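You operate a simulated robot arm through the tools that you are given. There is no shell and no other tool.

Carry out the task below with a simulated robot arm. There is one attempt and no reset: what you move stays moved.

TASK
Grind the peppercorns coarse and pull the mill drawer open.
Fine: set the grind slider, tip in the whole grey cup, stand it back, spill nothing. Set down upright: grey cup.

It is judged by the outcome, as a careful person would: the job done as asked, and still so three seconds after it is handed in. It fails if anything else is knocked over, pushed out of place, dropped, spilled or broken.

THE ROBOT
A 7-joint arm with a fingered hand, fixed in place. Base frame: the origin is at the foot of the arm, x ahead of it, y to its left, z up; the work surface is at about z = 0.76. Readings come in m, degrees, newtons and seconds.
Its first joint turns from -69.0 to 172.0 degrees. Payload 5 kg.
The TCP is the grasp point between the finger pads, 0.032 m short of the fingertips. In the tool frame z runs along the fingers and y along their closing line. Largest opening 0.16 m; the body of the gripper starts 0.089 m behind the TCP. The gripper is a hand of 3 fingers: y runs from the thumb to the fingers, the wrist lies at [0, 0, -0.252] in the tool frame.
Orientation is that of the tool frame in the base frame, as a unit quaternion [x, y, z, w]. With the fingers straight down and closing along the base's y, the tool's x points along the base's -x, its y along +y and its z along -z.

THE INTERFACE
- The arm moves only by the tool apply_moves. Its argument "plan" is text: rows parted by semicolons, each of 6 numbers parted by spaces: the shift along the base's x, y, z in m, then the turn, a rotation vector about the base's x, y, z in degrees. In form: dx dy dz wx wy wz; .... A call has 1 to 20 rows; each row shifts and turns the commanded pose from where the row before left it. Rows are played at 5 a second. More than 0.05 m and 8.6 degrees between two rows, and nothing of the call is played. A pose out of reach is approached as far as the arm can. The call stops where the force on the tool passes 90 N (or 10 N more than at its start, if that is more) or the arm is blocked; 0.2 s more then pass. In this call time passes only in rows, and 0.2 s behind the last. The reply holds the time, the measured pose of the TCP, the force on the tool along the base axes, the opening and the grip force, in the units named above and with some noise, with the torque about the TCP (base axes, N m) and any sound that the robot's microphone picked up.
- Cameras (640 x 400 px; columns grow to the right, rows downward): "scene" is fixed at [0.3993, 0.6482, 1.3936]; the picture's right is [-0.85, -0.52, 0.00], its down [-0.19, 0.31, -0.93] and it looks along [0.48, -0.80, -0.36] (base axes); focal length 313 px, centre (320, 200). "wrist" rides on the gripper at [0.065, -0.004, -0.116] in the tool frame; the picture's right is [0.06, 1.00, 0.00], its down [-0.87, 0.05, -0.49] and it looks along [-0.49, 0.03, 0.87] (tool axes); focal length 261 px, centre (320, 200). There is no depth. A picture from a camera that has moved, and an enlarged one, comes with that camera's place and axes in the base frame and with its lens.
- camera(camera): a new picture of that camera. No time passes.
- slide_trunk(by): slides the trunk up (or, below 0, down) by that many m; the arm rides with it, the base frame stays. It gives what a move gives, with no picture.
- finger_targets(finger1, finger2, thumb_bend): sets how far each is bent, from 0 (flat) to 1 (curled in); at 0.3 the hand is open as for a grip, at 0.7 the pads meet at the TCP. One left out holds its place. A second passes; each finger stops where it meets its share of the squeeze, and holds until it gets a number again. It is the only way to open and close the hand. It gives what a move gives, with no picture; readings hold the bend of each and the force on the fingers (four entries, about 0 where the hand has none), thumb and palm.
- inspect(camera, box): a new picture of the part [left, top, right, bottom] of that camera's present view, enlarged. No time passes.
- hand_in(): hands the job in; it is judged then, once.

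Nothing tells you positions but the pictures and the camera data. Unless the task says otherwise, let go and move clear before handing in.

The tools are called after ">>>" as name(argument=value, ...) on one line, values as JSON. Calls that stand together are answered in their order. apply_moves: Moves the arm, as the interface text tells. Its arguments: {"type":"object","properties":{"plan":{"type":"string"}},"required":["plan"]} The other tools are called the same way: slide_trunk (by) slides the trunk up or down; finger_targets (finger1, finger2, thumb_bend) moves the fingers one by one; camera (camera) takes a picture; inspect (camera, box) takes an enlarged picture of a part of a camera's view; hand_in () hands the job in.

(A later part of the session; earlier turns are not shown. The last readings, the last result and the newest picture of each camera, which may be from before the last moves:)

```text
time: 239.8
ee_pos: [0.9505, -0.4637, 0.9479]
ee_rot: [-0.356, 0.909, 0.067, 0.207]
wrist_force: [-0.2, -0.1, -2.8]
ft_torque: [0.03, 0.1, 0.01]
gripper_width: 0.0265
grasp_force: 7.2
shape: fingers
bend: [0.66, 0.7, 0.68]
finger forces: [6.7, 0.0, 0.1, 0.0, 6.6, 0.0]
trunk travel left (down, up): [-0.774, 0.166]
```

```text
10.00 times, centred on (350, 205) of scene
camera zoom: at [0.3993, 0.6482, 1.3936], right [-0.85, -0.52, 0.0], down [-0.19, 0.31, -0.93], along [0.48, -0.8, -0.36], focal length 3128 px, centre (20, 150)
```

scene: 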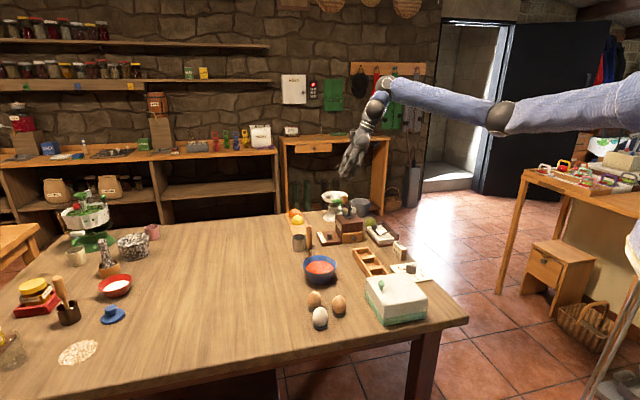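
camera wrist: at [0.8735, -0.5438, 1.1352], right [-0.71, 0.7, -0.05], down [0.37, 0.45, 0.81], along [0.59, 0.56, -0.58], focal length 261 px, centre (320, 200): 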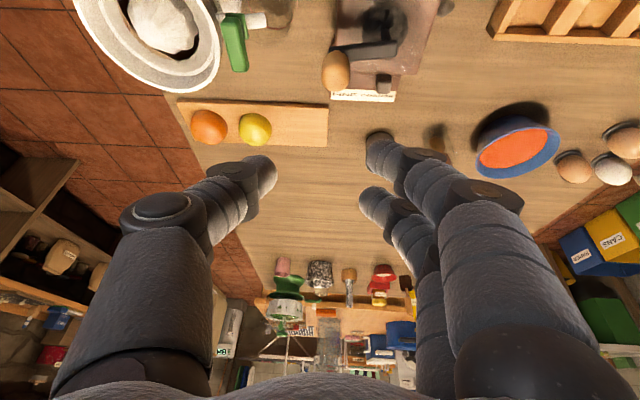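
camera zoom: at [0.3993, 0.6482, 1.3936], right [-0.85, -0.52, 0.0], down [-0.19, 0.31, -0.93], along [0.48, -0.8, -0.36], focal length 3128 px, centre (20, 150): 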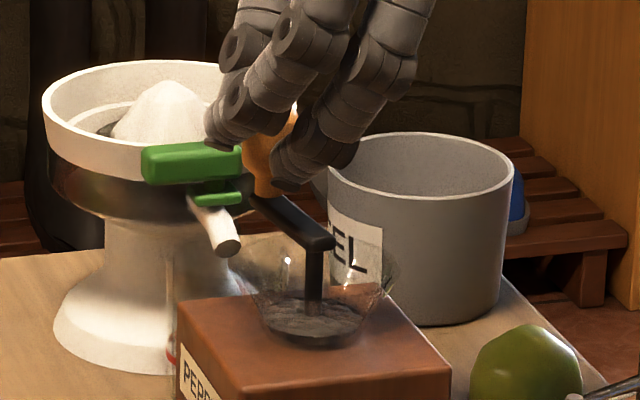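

One full turn, and the peppercorn level in the hopper is dropping – it is grinding. Continue with more full turns.

>>> apply_moves(plan="0.0069 0.0129 0 0 0 0; 0.0025 0.0143 0 0 0 0; -0.002 0.0144 0 0 0 0; -0.0064 0.0131 0 0 0 0; -0.0101 0.0104 0 0 0 0; -0.0129 0.0069 0 0 0 0; -0.0143 0.0025 0 0 0 0; -0.0144 -0.002 0 0 0 0; -0.0131 -0.0064 0 0 0 0; -0.0104 -0.0101 0 0 0 0; -0.0069 -0.0129 0 0 0 0; -0.0025 -0.0143 0 0 0 0; 0.002 -0.0144 0 0 0 0; 0.0064 -0.0131 0 0 0 0; 0.0101 -0.0104 0 0 0 0; 0.0129 -0.0069 0 0 0 0; 0.0143 -0.0025 0 0 0 0; 0.0144 0.002 0 0 0 0; 0.0131 0.0064 0 0 0 0; 0.0104 0.0101 0 0 0 0")

>>> inspect(camera="scene", box=[325, 185, 375, 225])

>>> inspect(camera="wrist", box=[300, 60, 440, 160])

```text
time: 244.1
ee_pos: [0.9508, -0.4642, 0.9487]
ee_rot: [-0.356, 0.909, 0.065, 0.207]
wrist_force: [-0.2, -0.3, -2.8]
ft_torque: [0.03, 0.04, 0.02]
gripper_width: 0.0264
grasp_force: 7.2
shape: fingers
bend: [0.66, 0.7, 0.68]
finger forces: [6.7, 0.0, 0.0, 0.0, 7.0, 0.0]
trunk travel left (down, up): [-0.774, 0.166]
```

```text
10.00 times, centred on (350, 205) of scene
camera zoom: at [0.3993, 0.6482, 1.3936], right [-0.85, -0.52, 0.0], down [-0.19, 0.31, -0.93], along [0.48, -0.8, -0.36], focal length 3128 px, centre (20, 150)
```

zoom: 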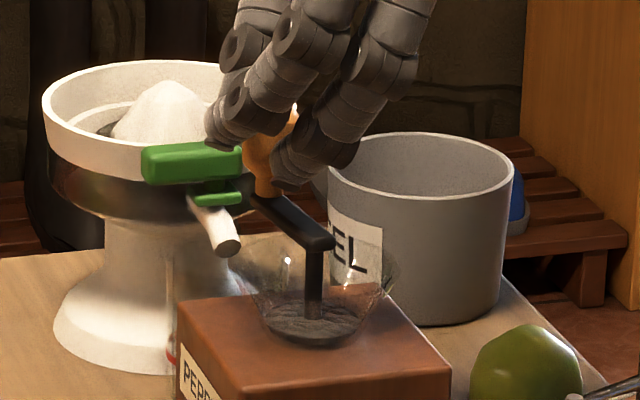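

```text
4.00 times, centred on (370, 110) of wrist
camera zoom: at [0.8724, -0.538, 1.0263], right [-0.71, 0.7, -0.05], down [0.38, 0.45, 0.81], along [0.59, 0.56, -0.58], focal length 1043 px, centre (120, 560)
```

zoom: 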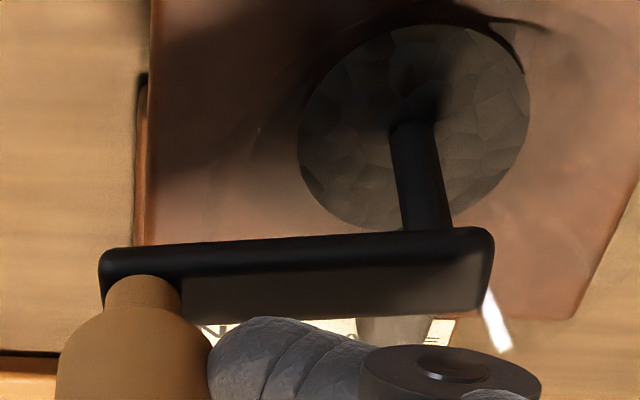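

The hopper's level has shrunk noticeably (about a quarter after two turns). Keep turning.

>>> apply_moves(plan="0.0069 0.0129 0 0 0 0; 0.0025 0.0143 0 0 0 0; -0.002 0.0144 0 0 0 0; -0.0064 0.0131 0 0 0 0; -0.0101 0.0104 0 0 0 0; -0.0129 0.0069 0 0 0 0; -0.0143 0.0025 0 0 0 0; -0.0144 -0.002 0 0 0 0; -0.0131 -0.0064 0 0 0 0; -0.0104 -0.0101 0 0 0 0; -0.0069 -0.0129 0 0 0 0; -0.0025 -0.0143 0 0 0 0; 0.002 -0.0144 0 0 0 0; 0.0064 -0.0131 0 0 0 0; 0.0101 -0.0104 0 0 0 0; 0.0129 -0.0069 0 0 0 0; 0.0143 -0.0025 0 0 0 0; 0.0144 0.002 0 0 0 0; 0.0131 0.0064 0 0 0 0; 0.0104 0.0101 0 0 0 0")

>>> apply_moves(plan="0.0069 0.0129 0 0 0 0; 0.0025 0.0143 0 0 0 0; -0.002 0.0144 0 0 0 0; -0.0064 0.0131 0 0 0 0; -0.0101 0.0104 0 0 0 0; -0.0129 0.0069 0 0 0 0; -0.0143 0.0025 0 0 0 0; -0.0144 -0.002 0 0 0 0; -0.0131 -0.0064 0 0 0 0; -0.0104 -0.0101 0 0 0 0; -0.0069 -0.0129 0 0 0 0; -0.0025 -0.0143 0 0 0 0; 0.002 -0.0144 0 0 0 0; 0.0064 -0.0131 0 0 0 0; 0.0101 -0.0104 0 0 0 0; 0.0129 -0.0069 0 0 0 0; 0.0143 -0.0025 0 0 0 0; 0.0144 0.002 0 0 0 0; 0.0131 0.0064 0 0 0 0; 0.0104 0.0101 0 0 0 0")

>>> inspect(camera="wrist", box=[300, 60, 440, 160])

>>> inspect(camera="scene", box=[325, 185, 375, 225])

```text
time: 248.2
ee_pos: [0.9504, -0.4642, 0.9477]
ee_rot: [-0.356, 0.908, 0.065, 0.208]
wrist_force: [0.9, 0.8, 2.0]
ft_torque: [0.06, 0.09, -0.03]
gripper_width: 0.0265
grasp_force: 7.6
shape: fingers
bend: [0.66, 0.7, 0.69]
finger forces: [7.3, 0.1, 0.0, 0.0, 7.5, 0.0]
trunk travel left (down, up): [-0.774, 0.166]
```

```text
time: 252.4
ee_pos: [0.9514, -0.4617, 0.9468]
ee_rot: [-0.356, 0.909, 0.065, 0.207]
wrist_force: [0.0, -0.7, -1.8]
ft_torque: [0.01, 0.05, -0.03]
gripper_width: 0.0265
grasp_force: 7.2
shape: fingers
bend: [0.66, 0.7, 0.68]
finger forces: [6.5, 0.0, 0.0, 0.0, 7.4, 0.0]
trunk travel left (down, up): [-0.774, 0.166]
```

```text
4.00 times, centred on (370, 110) of wrist
camera zoom: at [0.8726, -0.5371, 1.0262], right [-0.71, 0.7, -0.05], down [0.38, 0.45, 0.81], along [0.59, 0.56, -0.58], focal length 1043 px, centre (120, 560)
```

zoom: 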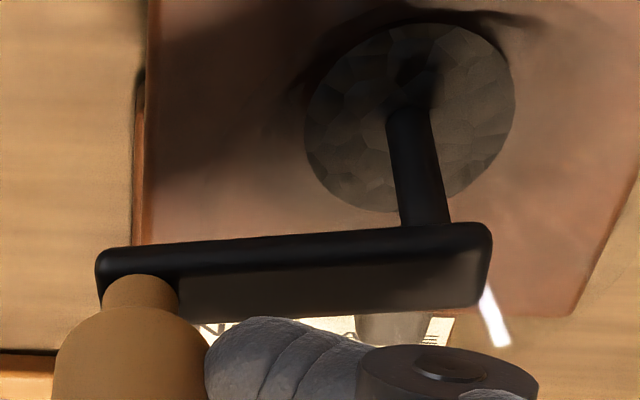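

```text
10.00 times, centred on (350, 205) of scene
camera zoom: at [0.3993, 0.6482, 1.3936], right [-0.85, -0.52, 0.0], down [-0.19, 0.31, -0.93], along [0.48, -0.8, -0.36], focal length 3128 px, centre (20, 150)
```

zoom: 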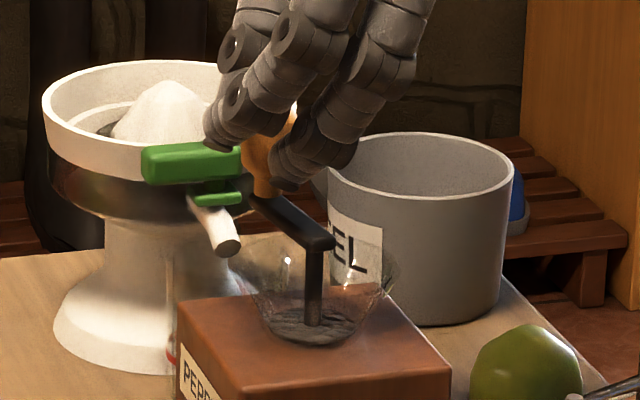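

The level keeps dropping steadily (about 4–5% of diameter per turn). I'll turn a little faster, with 10 rows per revolution, testing one revolution first.

>>> apply_moves(plan="0.0094 0.0272 0 0 0 0; -0.0084 0.0275 0 0 0 0; -0.023 0.0173 0 0 0 0; -0.0287 0.0005 0 0 0 0; -0.0235 -0.0165 0 0 0 0; -0.0094 -0.0272 0 0 0 0; 0.0084 -0.0275 0 0 0 0; 0.023 -0.0173 0 0 0 0; 0.0287 -0.0005 0 0 0 0; 0.0235 0.0165 0 0 0 0")

>>> inspect(camera="wrist", box=[240, 60, 440, 220])

```text
time: 254.7
ee_pos: [0.9504, -0.4623, 0.9474]
ee_rot: [-0.356, 0.909, 0.066, 0.207]
wrist_force: [2.5, -0.8, -0.3]
ft_torque: [-0.06, -0.01, -0.01]
gripper_width: 0.0265
grasp_force: 7.5
shape: fingers
bend: [0.66, 0.7, 0.68]
finger forces: [6.0, 0.0, 0.1, 0.0, 9.1, 0.1]
trunk travel left (down, up): [-0.774, 0.166]
```

```text
2.50 times, centred on (340, 140) of wrist
camera zoom: at [0.8718, -0.5372, 1.0258], right [-0.71, 0.7, -0.05], down [0.38, 0.45, 0.81], along [0.59, 0.56, -0.58], focal length 652 px, centre (270, 350)
```

zoom: 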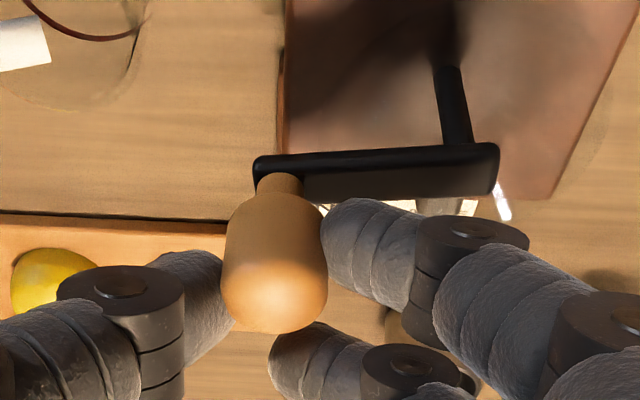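

The peppercorn disc has disappeared from the hopper. Let me confirm from the scene camera and closely from the wrist.

>>> inspect(camera="scene", box=[325, 185, 375, 225])

>>> inspect(camera="wrist", box=[320, 60, 440, 150])

```text
10.00 times, centred on (350, 205) of scene
camera zoom: at [0.3993, 0.6482, 1.3936], right [-0.85, -0.52, 0.0], down [-0.19, 0.31, -0.93], along [0.48, -0.8, -0.36], focal length 3128 px, centre (20, 150)
```

zoom: 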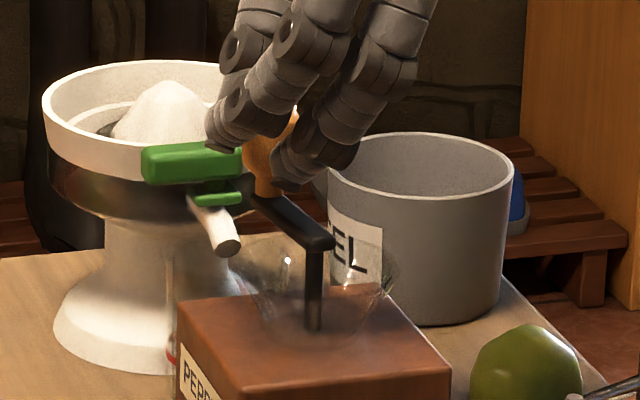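

```text
4.44 times, centred on (380, 105) of wrist
camera zoom: at [0.8718, -0.5372, 1.0258], right [-0.71, 0.7, -0.05], down [0.38, 0.45, 0.81], along [0.59, 0.56, -0.58], focal length 1158 px, centre (53, 622)
```

zoom: 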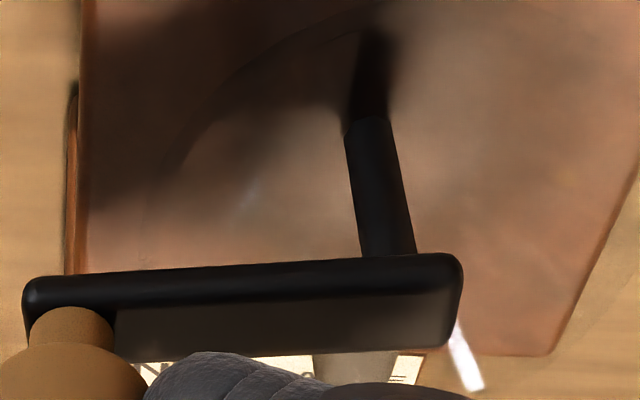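

The hopper is empty – everything is ground. Release the crank, lift clear, and reorient the hand to vertical for the drawer knob.

>>> finger_targets(finger1=0.6, finger2=0.6, thumb_bend=0.62)

>>> apply_moves(plan="0 0 0.015 0 0 0; 0 0 0.025 0 0 0; 0 0 0.03 0 0 0; 0 0 0.03 0 0 0; -0.01 0.01 0.02 0 0 0; 0 0 0 0 0 0")

>>> inspect(camera="scene", box=[310, 180, 400, 250])

```text
time: 255.7
ee_pos: [0.9495, -0.4636, 0.9477]
ee_rot: [-0.357, 0.909, 0.067, 0.207]
wrist_force: [-0.4, 0.0, -0.6]
ft_torque: [0.03, 0.03, 0.01]
gripper_width: 0.043
grasp_force: 0.0
shape: fingers
bend: [0.6, 0.6, 0.62]
finger forces: [0.0, 0.0, 0.0, 0.0, 0.1, 0.1]
trunk travel left (down, up): [-0.774, 0.166]
```

```text
time: 257.1
ee_pos: [0.9417, -0.4539, 1.069]
ee_rot: [-0.356, 0.909, 0.067, 0.207]
wrist_force: [-1.0, -0.2, -0.5]
ft_torque: [-0.02, 0.01, 0.0]
gripper_width: 0.0434
grasp_force: 0.0
shape: fingers
bend: [0.6, 0.6, 0.62]
finger forces: [0.1, 0.0, 0.0, 0.0, 0.0, 0.0]
trunk travel left (down, up): [-0.774, 0.166]
```

```text
5.71 times, centred on (355, 215) of scene
camera zoom: at [0.3993, 0.6482, 1.3936], right [-0.85, -0.52, 0.0], down [-0.19, 0.31, -0.93], along [0.48, -0.8, -0.36], focal length 1787 px, centre (120, 114)
```

zoom: 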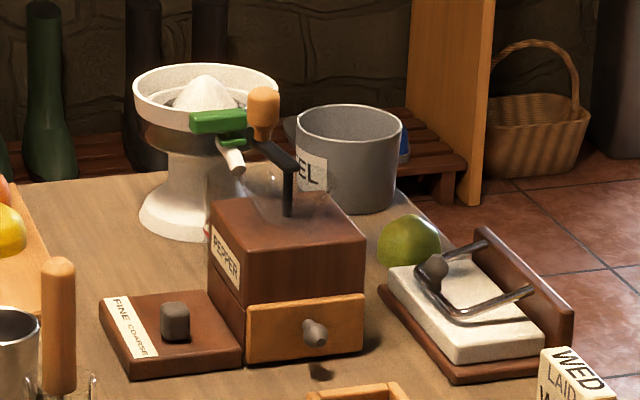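

Now untilt in the clear, checking that the arm stays well-behaved.

>>> apply_moves(plan="-0.025 0.022 0 -3.96 4.84 0; -0.025 0.022 0 -3.96 4.84 0; -0.025 0.022 0 -3.96 4.84 0; -0.01 0.01 0 -3.96 4.84 0; 0 0 0 0 0 0")

>>> camera(camera="scene")

>>> apply_moves(plan="0 0 0 0 0 -8; 0 0 0 0 0 -8; 0 0 0 0 0 -8; 0 0 0 0 0 -8; 0 0 0 0 0 -8; 0 0 0 0 0 0")

>>> camera(camera="scene")

```text
time: 258.2
ee_pos: [0.8554, -0.3793, 1.067]
ee_rot: [-0.365, 0.931, 0.001, 0.001]
wrist_force: [0.5, -1.3, 0.1]
ft_torque: [0.03, 0.02, -0.01]
gripper_width: 0.0435
grasp_force: 0.0
shape: fingers
bend: [0.6, 0.6, 0.62]
finger forces: [0.1, 0.0, 0.1, 0.0, 0.0, 0.1]
trunk travel left (down, up): [-0.774, 0.166]
```

```text
taken
```

scene: 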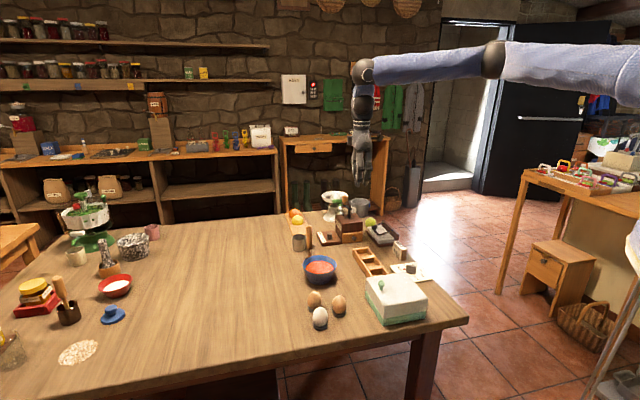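

```text
time: 259.6
ee_pos: [0.8566, -0.3779, 1.0684]
ee_rot: [-0.024, 1.0, -0.001, 0.001]
wrist_force: [0.3, 0.2, 0.3]
ft_torque: [0.02, -0.02, 0.0]
gripper_width: 0.0433
grasp_force: 0.0
shape: fingers
bend: [0.6, 0.6, 0.62]
finger forces: [0.1, 0.0, 0.1, 0.0, 0.0, 0.1]
trunk travel left (down, up): [-0.774, 0.166]
```

```text
taken
```

scene: 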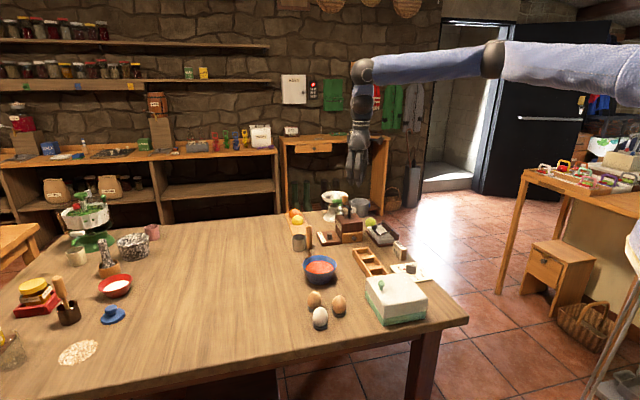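

Smooth. Finish the yaw so the closing line runs along the mill's front, then shape the hand: thumb and second finger to pinch, first finger opened aside.

>>> apply_moves(plan="0 0 0 0 0 -8; 0 0 0 0 0 -8; 0 0 0 0 0 -8; 0 0 0 0 0 -8; 0 0 0 0 0 -8; 0 0 0 0 0 -7.7; 0 0 0 0 0 0")

>>> finger_targets(finger1=0.3, finger2=0.59, thumb_bend=0.59)

>>> camera(camera="wrist")

>>> inspect(camera="scene", box=[310, 130, 400, 250])

```text
time: 261.2
ee_pos: [0.8576, -0.3781, 1.0681]
ee_rot: [0.381, 0.924, -0.001, 0.0]
wrist_force: [-0.8, -0.1, -0.3]
ft_torque: [-0.02, -0.01, -0.03]
gripper_width: 0.0433
grasp_force: 0.0
shape: fingers
bend: [0.6, 0.6, 0.62]
finger forces: [0.0, 0.0, 0.0, 0.1, 0.0, 0.1]
trunk travel left (down, up): [-0.774, 0.166]
```

```text
time: 262.2
ee_pos: [0.858, -0.3769, 1.0685]
ee_rot: [0.381, 0.925, -0.001, 0.001]
wrist_force: [0.5, -0.2, 0.5]
ft_torque: [0.0, 0.02, 0.03]
gripper_width: 0.1088
grasp_force: 0.0
shape: fingers
bend: [0.3, 0.59, 0.59]
finger forces: [0.0, 0.0, 0.0, 0.0, 0.1, 0.0]
trunk travel left (down, up): [-0.774, 0.166]
```

```text
taken
camera wrist: at [0.8078, -0.3336, 1.1844], right [0.66, 0.75, 0.0], down [0.65, -0.57, 0.49], along [0.37, -0.33, -0.87], focal length 261 px, centre (320, 200)
```

wrist: 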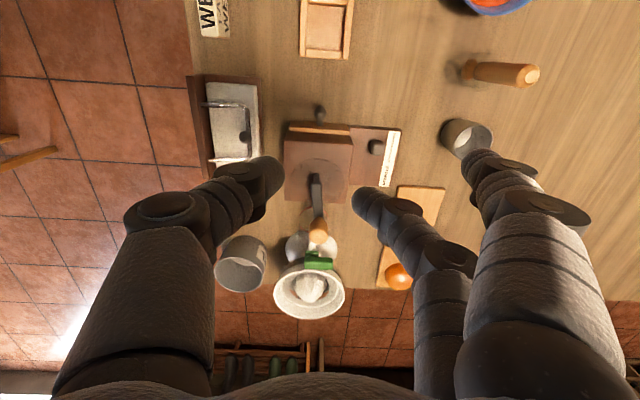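

```text
3.33 times, centred on (355, 190) of scene
camera zoom: at [0.3993, 0.6482, 1.3936], right [-0.85, -0.52, 0.0], down [-0.19, 0.31, -0.93], along [0.48, -0.8, -0.36], focal length 1043 px, centre (203, 233)
```

zoom: 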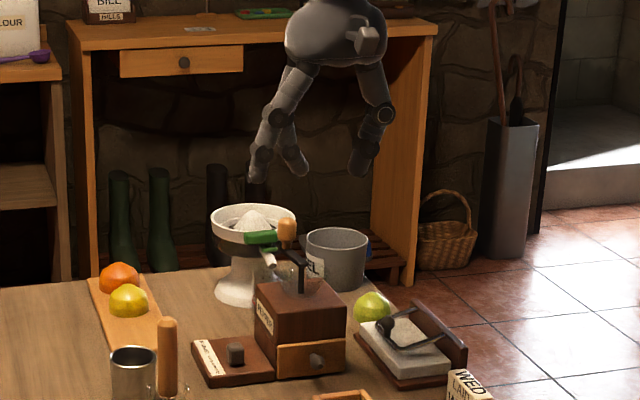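

Now locate the drawer knob precisely from this viewpoint.

>>> inspect(camera="wrist", box=[280, 90, 360, 150])

>>> inspect(camera="scene", box=[335, 225, 375, 255])

```text
6.67 times, centred on (320, 120) of wrist
camera zoom: at [0.8078, -0.3336, 1.1844], right [0.66, 0.75, 0.0], down [0.65, -0.57, 0.49], along [0.37, -0.33, -0.87], focal length 1738 px, centre (320, 733)
```

zoom: 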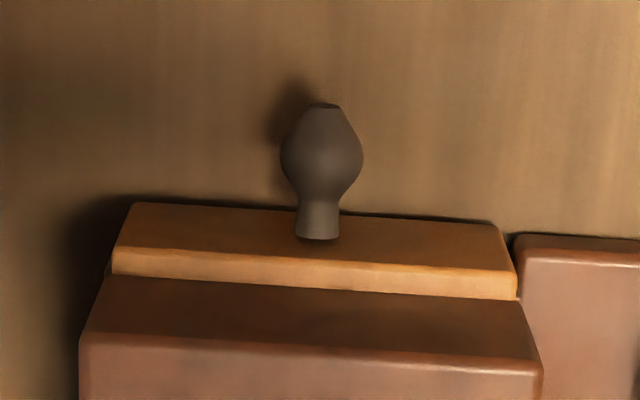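

```text
13.33 times, centred on (355, 240) of scene
camera zoom: at [0.3993, 0.6482, 1.3936], right [-0.85, -0.52, 0.0], down [-0.19, 0.31, -0.93], along [0.48, -0.8, -0.36], focal length 4170 px, centre (-147, -333)
```

zoom: 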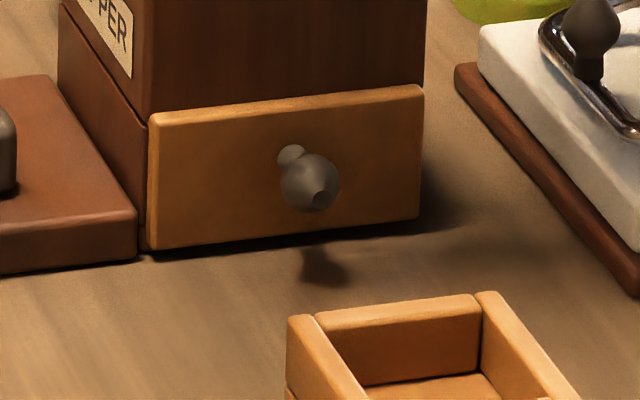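

Knob is at about u = 0.339, w = 0.886, z = 0.79 in the mill's axes, and the hand is positioned right above it. Lower in stages.

>>> slide_trunk(by=-0.2)

>>> inspect(camera="wrist", box=[220, 80, 420, 240])

>>> inspect(camera="scene", box=[320, 190, 390, 260])

```text
time: 264.4
ee_pos: [0.857, -0.3772, 0.869]
ee_rot: [0.381, 0.924, -0.001, 0.001]
wrist_force: [-0.2, -0.1, 0.5]
ft_torque: [-0.02, -0.03, 0.01]
gripper_width: 0.1089
grasp_force: 0.0
shape: fingers
bend: [0.3, 0.59, 0.59]
finger forces: [0.0, 0.1, 0.0, 0.0, 0.0, 0.1]
trunk travel left (down, up): [-0.574, 0.366]
```

```text
2.50 times, centred on (320, 160) of wrist
camera zoom: at [0.8077, -0.3334, 0.9847], right [0.66, 0.75, 0.0], down [0.65, -0.57, 0.49], along [0.37, -0.33, -0.87], focal length 652 px, centre (320, 300)
```

zoom: 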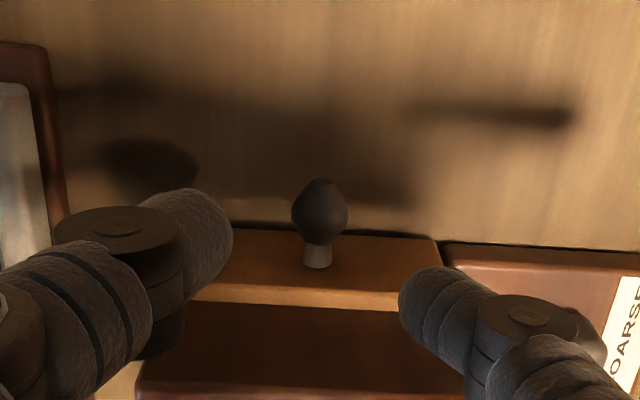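

```text
5.71 times, centred on (355, 225) of scene
camera zoom: at [0.3993, 0.6482, 1.3936], right [-0.85, -0.52, 0.0], down [-0.19, 0.31, -0.93], along [0.48, -0.8, -0.36], focal length 1787 px, centre (120, 57)
```

zoom: 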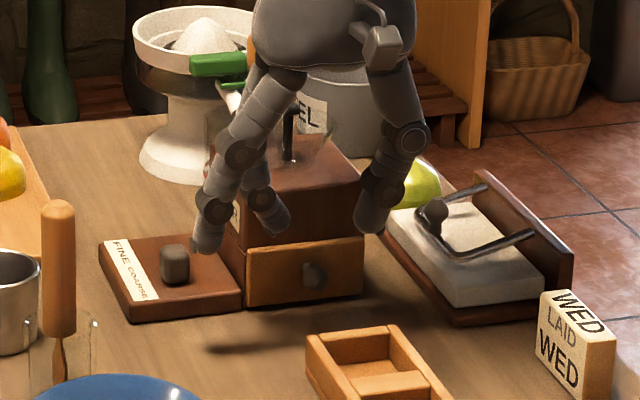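

Alignment is good: knob centred between thumb and finger. Lower the rest of the way.

>>> slide_trunk(by=-0.04)

>>> slide_trunk(by=-0.017)

>>> inspect(camera="wrist", box=[220, 80, 420, 240])

>>> inspect(camera="scene", box=[320, 200, 390, 270])

```text
time: 265.2
ee_pos: [0.857, -0.3764, 0.8281]
ee_rot: [0.381, 0.925, -0.001, 0.0]
wrist_force: [1.1, 0.0, 0.4]
ft_torque: [-0.01, 0.0, 0.0]
gripper_width: 0.1091
grasp_force: 0.0
shape: fingers
bend: [0.3, 0.59, 0.59]
finger forces: [0.1, 0.1, 0.0, 0.0, 0.0, 0.0]
trunk travel left (down, up): [-0.534, 0.406]
```

```text
time: 265.9
ee_pos: [0.8567, -0.377, 0.8121]
ee_rot: [0.381, 0.925, -0.001, 0.0]
wrist_force: [0.2, 0.6, 0.1]
ft_torque: [0.0, -0.02, 0.05]
gripper_width: 0.1089
grasp_force: 0.0
shape: fingers
bend: [0.3, 0.59, 0.59]
finger forces: [0.1, 0.0, 0.1, 0.0, 0.0, 0.0]
trunk travel left (down, up): [-0.517, 0.423]
```

```text
2.50 times, centred on (320, 160) of wrist
camera zoom: at [0.8075, -0.3333, 0.9279], right [0.66, 0.75, 0.0], down [0.65, -0.57, 0.49], along [0.37, -0.33, -0.87], focal length 652 px, centre (320, 300)
```

zoom: 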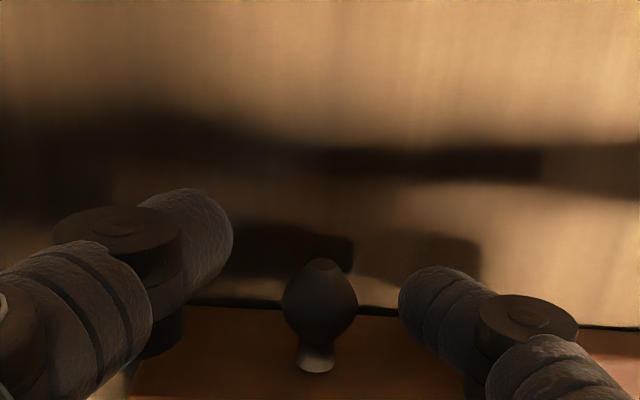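

```text
5.71 times, centred on (355, 235) of scene
camera zoom: at [0.3993, 0.6482, 1.3936], right [-0.85, -0.52, 0.0], down [-0.19, 0.31, -0.93], along [0.48, -0.8, -0.36], focal length 1787 px, centre (120, 0)
```

zoom: 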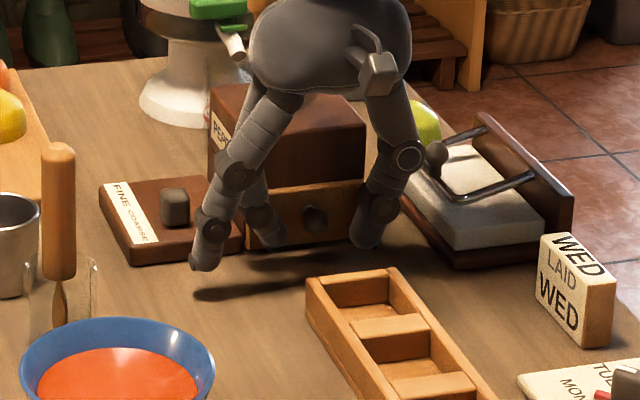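

Knob is between thumb and second finger at the right height. Close the pinch.

>>> finger_targets(finger2=0.75, thumb_bend=0.75)

>>> inspect(camera="wrist", box=[220, 80, 420, 240])

>>> inspect(camera="scene", box=[330, 215, 380, 255])

```text
time: 266.9
ee_pos: [0.8556, -0.3745, 0.8112]
ee_rot: [0.382, 0.924, -0.003, 0.0]
wrist_force: [-20.1, 19.4, -9.6]
ft_torque: [0.4, 0.34, -0.25]
gripper_width: 0.0878
grasp_force: 19.4
shape: fingers
bend: [0.3, 0.67, 0.71]
finger forces: [0.0, 7.9, 0.0, 0.0, 30.7, 0.0]
trunk travel left (down, up): [-0.517, 0.423]
```

```text
2.50 times, centred on (320, 160) of wrist
camera zoom: at [0.807, -0.3321, 0.9273], right [0.66, 0.75, 0.0], down [0.66, -0.57, 0.49], along [0.37, -0.33, -0.87], focal length 652 px, centre (320, 300)
```

zoom: 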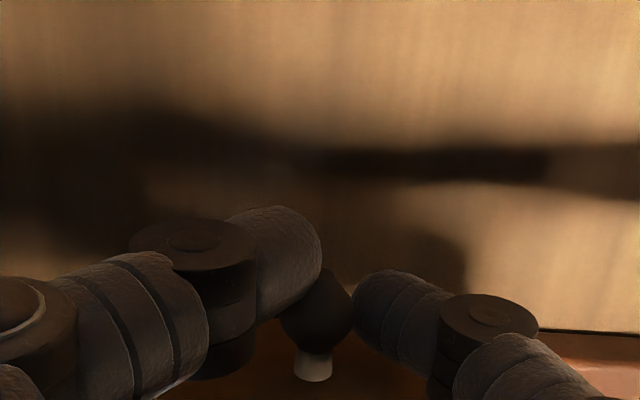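

```text
10.00 times, centred on (355, 235) of scene
camera zoom: at [0.3993, 0.6482, 1.3936], right [-0.85, -0.52, 0.0], down [-0.19, 0.31, -0.93], along [0.48, -0.8, -0.36], focal length 3128 px, centre (-30, -150)
```

zoom: 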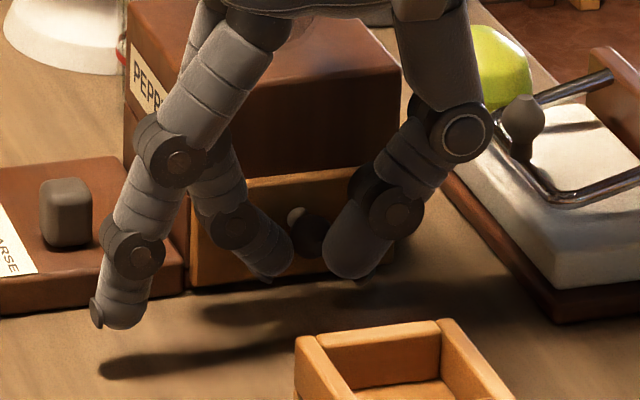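

The thumb is wedging on the knob's front slope and pushing the drawer inward – not good. Open again and shift the hand closer to the drawer front.

>>> finger_targets(finger2=0.62, thumb_bend=0.62)

>>> inspect(camera="scene", box=[310, 190, 400, 260])

>>> inspect(camera="wrist", box=[220, 80, 420, 240])

```text
time: 267.9
ee_pos: [0.8573, -0.3754, 0.8125]
ee_rot: [0.381, 0.925, -0.001, 0.001]
wrist_force: [-11.4, 29.0, 3.6]
ft_torque: [0.49, 0.22, -0.25]
gripper_width: 0.0902
grasp_force: 14.6
shape: fingers
bend: [0.3, 0.62, 0.65]
finger forces: [0.0, 0.0, 0.0, 0.0, 28.9, 0.1]
trunk travel left (down, up): [-0.517, 0.423]
```

```text
5.71 times, centred on (355, 225) of scene
camera zoom: at [0.3993, 0.6482, 1.3936], right [-0.85, -0.52, 0.0], down [-0.19, 0.31, -0.93], along [0.48, -0.8, -0.36], focal length 1787 px, centre (120, 57)
```

zoom: 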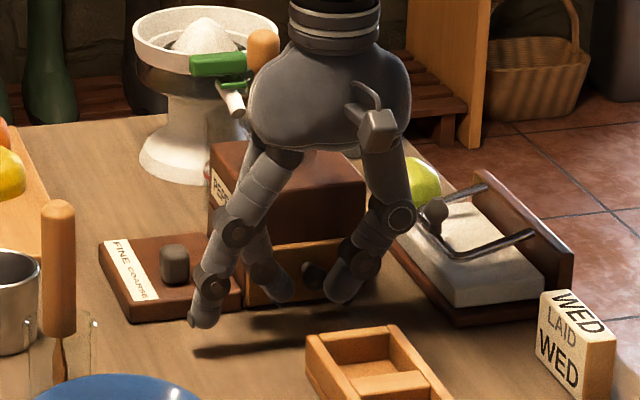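

```text
2.50 times, centred on (320, 160) of wrist
camera zoom: at [0.8072, -0.3314, 0.9288], right [0.66, 0.75, 0.0], down [0.65, -0.57, 0.49], along [0.37, -0.33, -0.87], focal length 652 px, centre (320, 300)
```

zoom: 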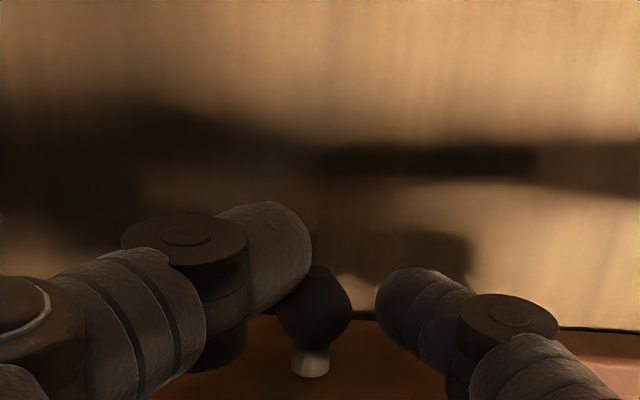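

The thumb is still wedged against the knob; open it wider.

>>> finger_targets(finger2=0.57, thumb_bend=0.54)

>>> inspect(camera="wrist", box=[220, 80, 420, 240])

```text
time: 268.9
ee_pos: [0.8552, -0.3753, 0.8131]
ee_rot: [0.381, 0.924, -0.002, 0.001]
wrist_force: [-5.6, 33.7, 9.8]
ft_torque: [0.54, 0.16, -0.22]
gripper_width: 0.0917
grasp_force: 14.5
shape: fingers
bend: [0.3, 0.56, 0.62]
finger forces: [0.0, 0.0, 0.0, 0.1, 28.5, 0.2]
trunk travel left (down, up): [-0.517, 0.423]
```

```text
2.50 times, centred on (320, 160) of wrist
camera zoom: at [0.8072, -0.3312, 0.9289], right [0.66, 0.75, 0.0], down [0.65, -0.57, 0.49], along [0.37, -0.33, -0.87], focal length 652 px, centre (320, 300)
```

zoom: 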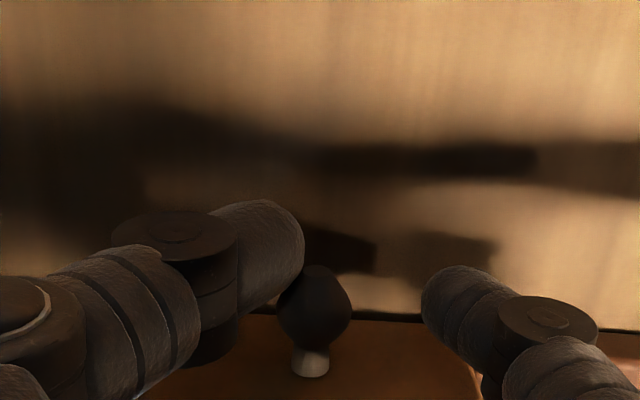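

The thumb's side is pressing on the knob's front; relieve it by moving the hand a few millimetres away from the drawer.

>>> apply_moves(plan="-0.002 0.002 0 0 0 0; -0.002 0.002 0 0 0 0; 0 0 0 0 0 0")

>>> finger_targets(finger2=0.57, thumb_bend=0.54)

>>> inspect(camera="wrist", box=[220, 80, 420, 240])

```text
time: 269.7
ee_pos: [0.8535, -0.375, 0.8114]
ee_rot: [0.383, 0.924, 0.0, 0.0]
wrist_force: [0.0, 0.1, -0.3]
ft_torque: [0.01, -0.01, 0.02]
gripper_width: 0.1193
grasp_force: 0.1
shape: fingers
bend: [0.3, 0.56, 0.54]
finger forces: [0.1, 0.0, 0.0, 0.0, 0.0, 0.0]
trunk travel left (down, up): [-0.517, 0.423]
```

```text
time: 270.7
ee_pos: [0.8528, -0.3736, 0.8116]
ee_rot: [0.381, 0.924, -0.001, 0.001]
wrist_force: [0.0, -1.1, -0.1]
ft_torque: [-0.03, 0.03, 0.02]
gripper_width: 0.1193
grasp_force: 0.1
shape: fingers
bend: [0.3, 0.56, 0.54]
finger forces: [0.0, 0.0, 0.0, 0.1, 0.0, 0.0]
trunk travel left (down, up): [-0.517, 0.423]
```

```text
2.50 times, centred on (320, 160) of wrist
camera zoom: at [0.8038, -0.3297, 0.9279], right [0.66, 0.75, 0.0], down [0.65, -0.57, 0.49], along [0.37, -0.33, -0.87], focal length 652 px, centre (320, 300)
```

zoom: 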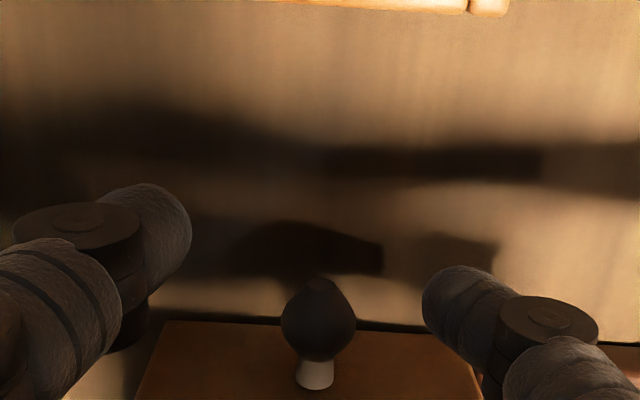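

Free again. Check that the mill was not shifted by that push.

>>> inspect(camera="scene", box=[320, 190, 390, 260])

>>> inspect(camera="scene", box=[310, 220, 370, 251])

```text
5.71 times, centred on (355, 225) of scene
camera zoom: at [0.3993, 0.6482, 1.3936], right [-0.85, -0.52, 0.0], down [-0.19, 0.31, -0.93], along [0.48, -0.8, -0.36], focal length 1787 px, centre (120, 57)
```

zoom: 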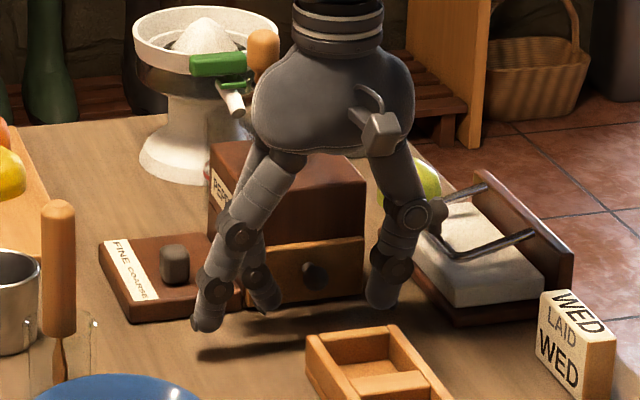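

```text
10.67 times, centred on (340, 236) of scene
camera zoom: at [0.3993, 0.6482, 1.3936], right [-0.85, -0.52, 0.0], down [-0.19, 0.31, -0.93], along [0.48, -0.8, -0.36], focal length 3336 px, centre (107, -179)
```

zoom: 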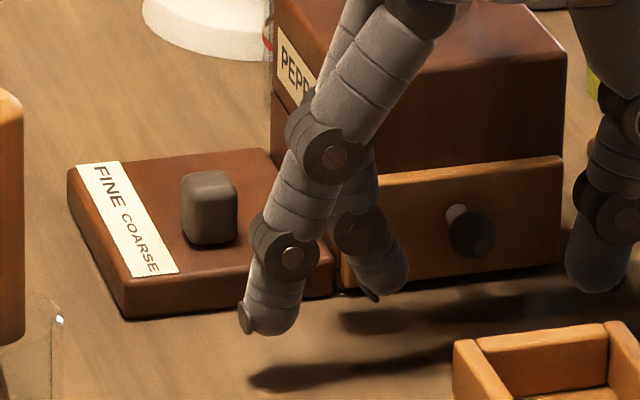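

The mill hasn't moved. A better pinch: tilt the hand about 50° toward the drawer so the thumb and first finger meet the knob at its widest point. Raise and reorient.

>>> slide_trunk(by=0.14)

>>> apply_moves(plan="-0.015 0.015 0.01 0 0 0; -0.015 0.015 0.01 0 0 0; -0.01 0.01 0 -5.05 -5.05 0; 0 0 0 -5.05 -5.05 0; 0 0 0 -5.05 -5.05 0; 0 0 0 -5.05 -5.05 0; 0 0 0 0 0 0")

>>> camera(camera="scene")

```text
time: 272.4
ee_pos: [0.8532, -0.3731, 0.9516]
ee_rot: [0.381, 0.925, 0.0, 0.0]
wrist_force: [-0.4, 0.5, 0.3]
ft_torque: [0.0, 0.0, 0.0]
gripper_width: 0.1192
grasp_force: 0.2
shape: fingers
bend: [0.3, 0.56, 0.54]
finger forces: [0.1, 0.1, 0.0, 0.0, 0.0, 0.0]
trunk travel left (down, up): [-0.657, 0.283]
```

```text
time: 274.0
ee_pos: [0.8133, -0.3337, 0.9702]
ee_rot: [0.37, 0.895, -0.095, 0.23]
wrist_force: [0.2, -0.5, -0.2]
ft_torque: [0.01, -0.03, 0.01]
gripper_width: 0.1194
grasp_force: 0.0
shape: fingers
bend: [0.3, 0.56, 0.54]
finger forces: [0.0, 0.1, 0.0, 0.0, 0.0, 0.0]
trunk travel left (down, up): [-0.657, 0.283]
```

```text
taken
```

scene: 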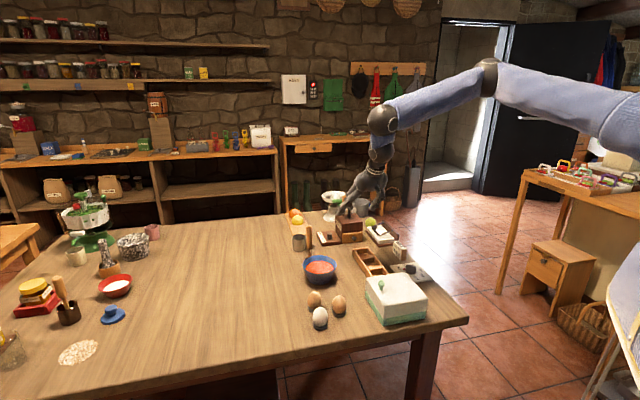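

Works fine. Continue to ~50° tilt and set the fingers for a thumb–first finger pinch.

>>> apply_moves(plan="0 0 0 -5.05 -5.05 0; 0 0 0 -5.05 -5.05 0; 0 0 0 -5.05 -5.05 0; 0 0 0 0 0 0")

>>> finger_targets(finger1=0.6, finger2=0.3, thumb_bend=0.6)

>>> camera(camera="wrist")

>>> inspect(camera="scene", box=[310, 150, 410, 260])

```text
time: 275.0
ee_pos: [0.8129, -0.3357, 0.9707]
ee_rot: [0.347, 0.837, -0.164, 0.391]
wrist_force: [-0.8, 0.1, 0.5]
ft_torque: [0.01, -0.03, 0.0]
gripper_width: 0.1191
grasp_force: 0.1
shape: fingers
bend: [0.3, 0.56, 0.54]
finger forces: [0.1, 0.0, 0.0, 0.0, 0.0, 0.0]
trunk travel left (down, up): [-0.657, 0.283]
```

```text
time: 276.0
ee_pos: [0.8129, -0.3331, 0.9716]
ee_rot: [0.346, 0.837, -0.163, 0.39]
wrist_force: [-0.1, 0.7, -0.1]
ft_torque: [-0.02, -0.04, 0.02]
gripper_width: 0.048
grasp_force: 0.1
shape: fingers
bend: [0.6, 0.3, 0.6]
finger forces: [0.0, 0.0, 0.1, 0.1, 0.0, 0.0]
trunk travel left (down, up): [-0.657, 0.283]
```

```text
taken
camera wrist: at [0.7175, -0.2432, 0.9965], right [0.68, 0.73, -0.05], down [0.17, -0.09, 0.98], along [0.72, -0.67, -0.18], focal length 261 px, centre (320, 200)
```

wrist: 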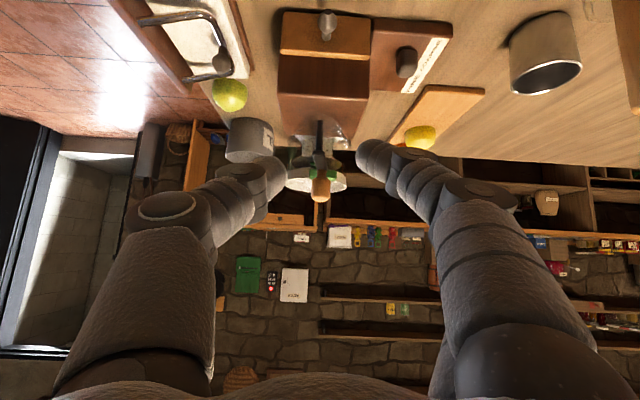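

```text
3.64 times, centred on (360, 205) of scene
camera zoom: at [0.3993, 0.6482, 1.3936], right [-0.85, -0.52, 0.0], down [-0.19, 0.31, -0.93], along [0.48, -0.8, -0.36], focal length 1137 px, centre (174, 182)
```

zoom: 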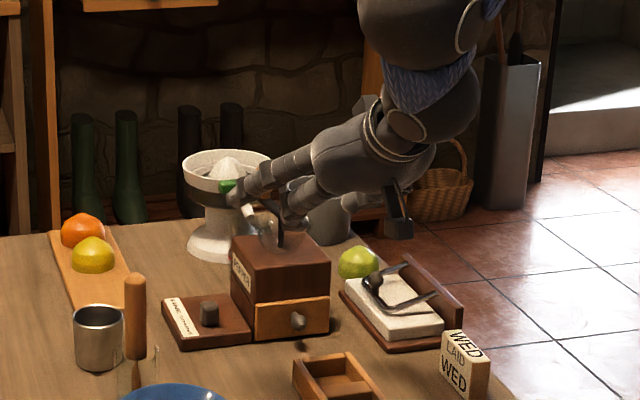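

Orientation is right (50° toward the drawer). Lower with the trunk, then approach along the finger direction.

>>> slide_trunk(by=-0.105)

>>> inspect(camera="wrist", box=[220, 60, 420, 220])

>>> inspect(camera="scene", box=[320, 180, 400, 260])

```text
time: 277.3
ee_pos: [0.8127, -0.3327, 0.8665]
ee_rot: [0.346, 0.837, -0.164, 0.39]
wrist_force: [-0.3, -0.6, 0.2]
ft_torque: [-0.04, 0.03, 0.02]
gripper_width: 0.0477
grasp_force: 0.1
shape: fingers
bend: [0.6, 0.3, 0.6]
finger forces: [0.0, 0.1, 0.0, 0.0, 0.0, 0.0]
trunk travel left (down, up): [-0.552, 0.388]
```

```text
2.50 times, centred on (320, 140) of wrist
camera zoom: at [0.7173, -0.2431, 0.8918], right [0.68, 0.73, -0.05], down [0.17, -0.09, 0.98], along [0.72, -0.67, -0.18], focal length 652 px, centre (320, 350)
```

zoom: 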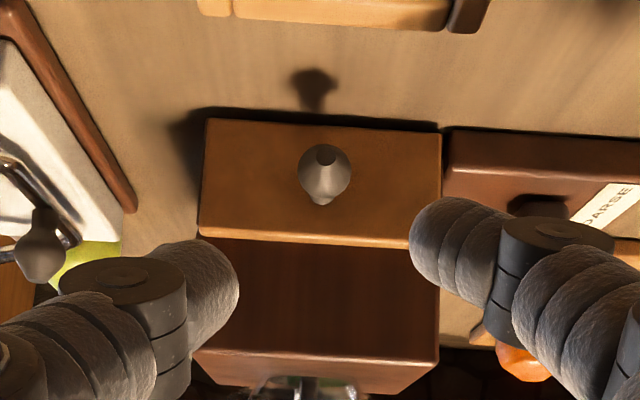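

```text
5.00 times, centred on (360, 220) of scene
camera zoom: at [0.3993, 0.6482, 1.3936], right [-0.85, -0.52, 0.0], down [-0.19, 0.31, -0.93], along [0.48, -0.8, -0.36], focal length 1564 px, centre (120, 100)
```

zoom: 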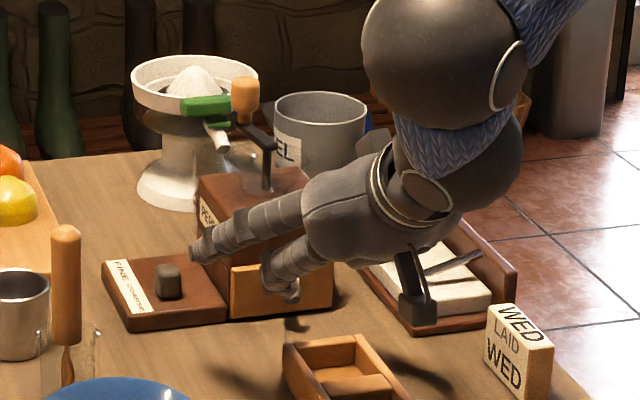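

The knob lies exactly on the approach line. Advance 8 cm along the finger direction in small steps.

>>> apply_moves(plan="0.00875 -0.0088 -0.0104 0 0 0; 0.00875 -0.0088 -0.0104 0 0 0; 0.00875 -0.0088 -0.0104 0 0 0; 0.007 -0.007 -0.0083 0 0 0; 0 0 0 0 0 0")

>>> inspect(camera="wrist", box=[220, 60, 420, 220])

>>> inspect(camera="scene", box=[320, 200, 390, 270])

```text
time: 278.5
ee_pos: [0.8465, -0.366, 0.8281]
ee_rot: [0.346, 0.837, -0.164, 0.39]
wrist_force: [0.3, -0.9, 0.0]
ft_torque: [0.01, 0.01, -0.02]
gripper_width: 0.0479
grasp_force: 0.0
shape: fingers
bend: [0.6, 0.3, 0.6]
finger forces: [0.0, 0.0, 0.1, 0.0, 0.0, 0.1]
trunk travel left (down, up): [-0.552, 0.388]
```

```text
2.50 times, centred on (320, 140) of wrist
camera zoom: at [0.7511, -0.2765, 0.852], right [0.68, 0.73, -0.05], down [0.17, -0.09, 0.98], along [0.72, -0.67, -0.18], focal length 652 px, centre (320, 350)
```

zoom: 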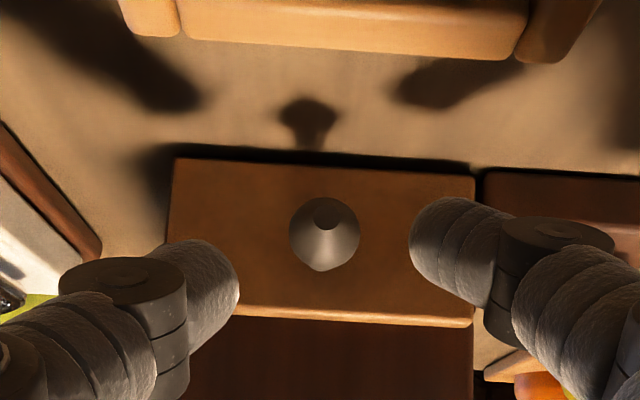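

```text
5.71 times, centred on (355, 235) of scene
camera zoom: at [0.3993, 0.6482, 1.3936], right [-0.85, -0.52, 0.0], down [-0.19, 0.31, -0.93], along [0.48, -0.8, -0.36], focal length 1787 px, centre (120, 0)
```

zoom: 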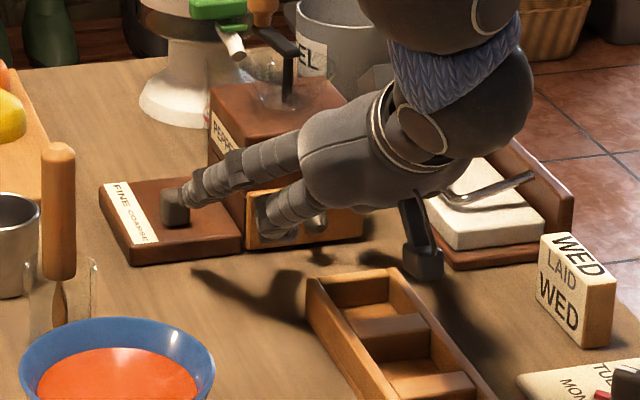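

Knob well centred; the open finger stays clear of the slider knob by over a centimetre. Advance the last 1.8 cm.

>>> apply_moves(plan="0.0049 -0.0049 -0.0058 0 0 0; 0.0048 -0.0049 -0.0057 0 0 0; 0 0 0 0 0 0")

>>> inspect(camera="wrist", box=[220, 60, 420, 220])

>>> inspect(camera="scene", box=[320, 205, 380, 265])

```text
time: 279.3
ee_pos: [0.8551, -0.3755, 0.8146]
ee_rot: [0.346, 0.837, -0.163, 0.391]
wrist_force: [-18.1, 16.9, 1.3]
ft_torque: [0.27, 0.37, -0.92]
gripper_width: 0.0479
grasp_force: 12.7
shape: fingers
bend: [0.6, 0.3, 0.61]
finger forces: [0.0, 0.0, 0.0, 0.0, 25.7, 0.0]
trunk travel left (down, up): [-0.552, 0.388]
```

```text
2.50 times, centred on (320, 140) of wrist
camera zoom: at [0.7595, -0.2851, 0.8403], right [0.68, 0.74, -0.05], down [0.17, -0.09, 0.98], along [0.72, -0.67, -0.18], focal length 652 px, centre (320, 350)
```

zoom: 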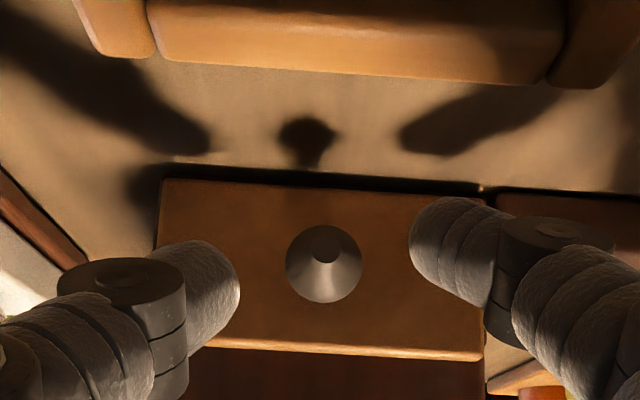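

```text
6.67 times, centred on (350, 235) of scene
camera zoom: at [0.3993, 0.6482, 1.3936], right [-0.85, -0.52, 0.0], down [-0.19, 0.31, -0.93], along [0.48, -0.8, -0.36], focal length 2085 px, centre (120, -33)
```

zoom: 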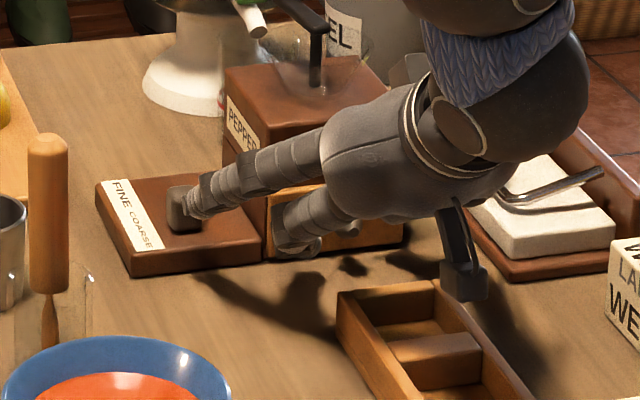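

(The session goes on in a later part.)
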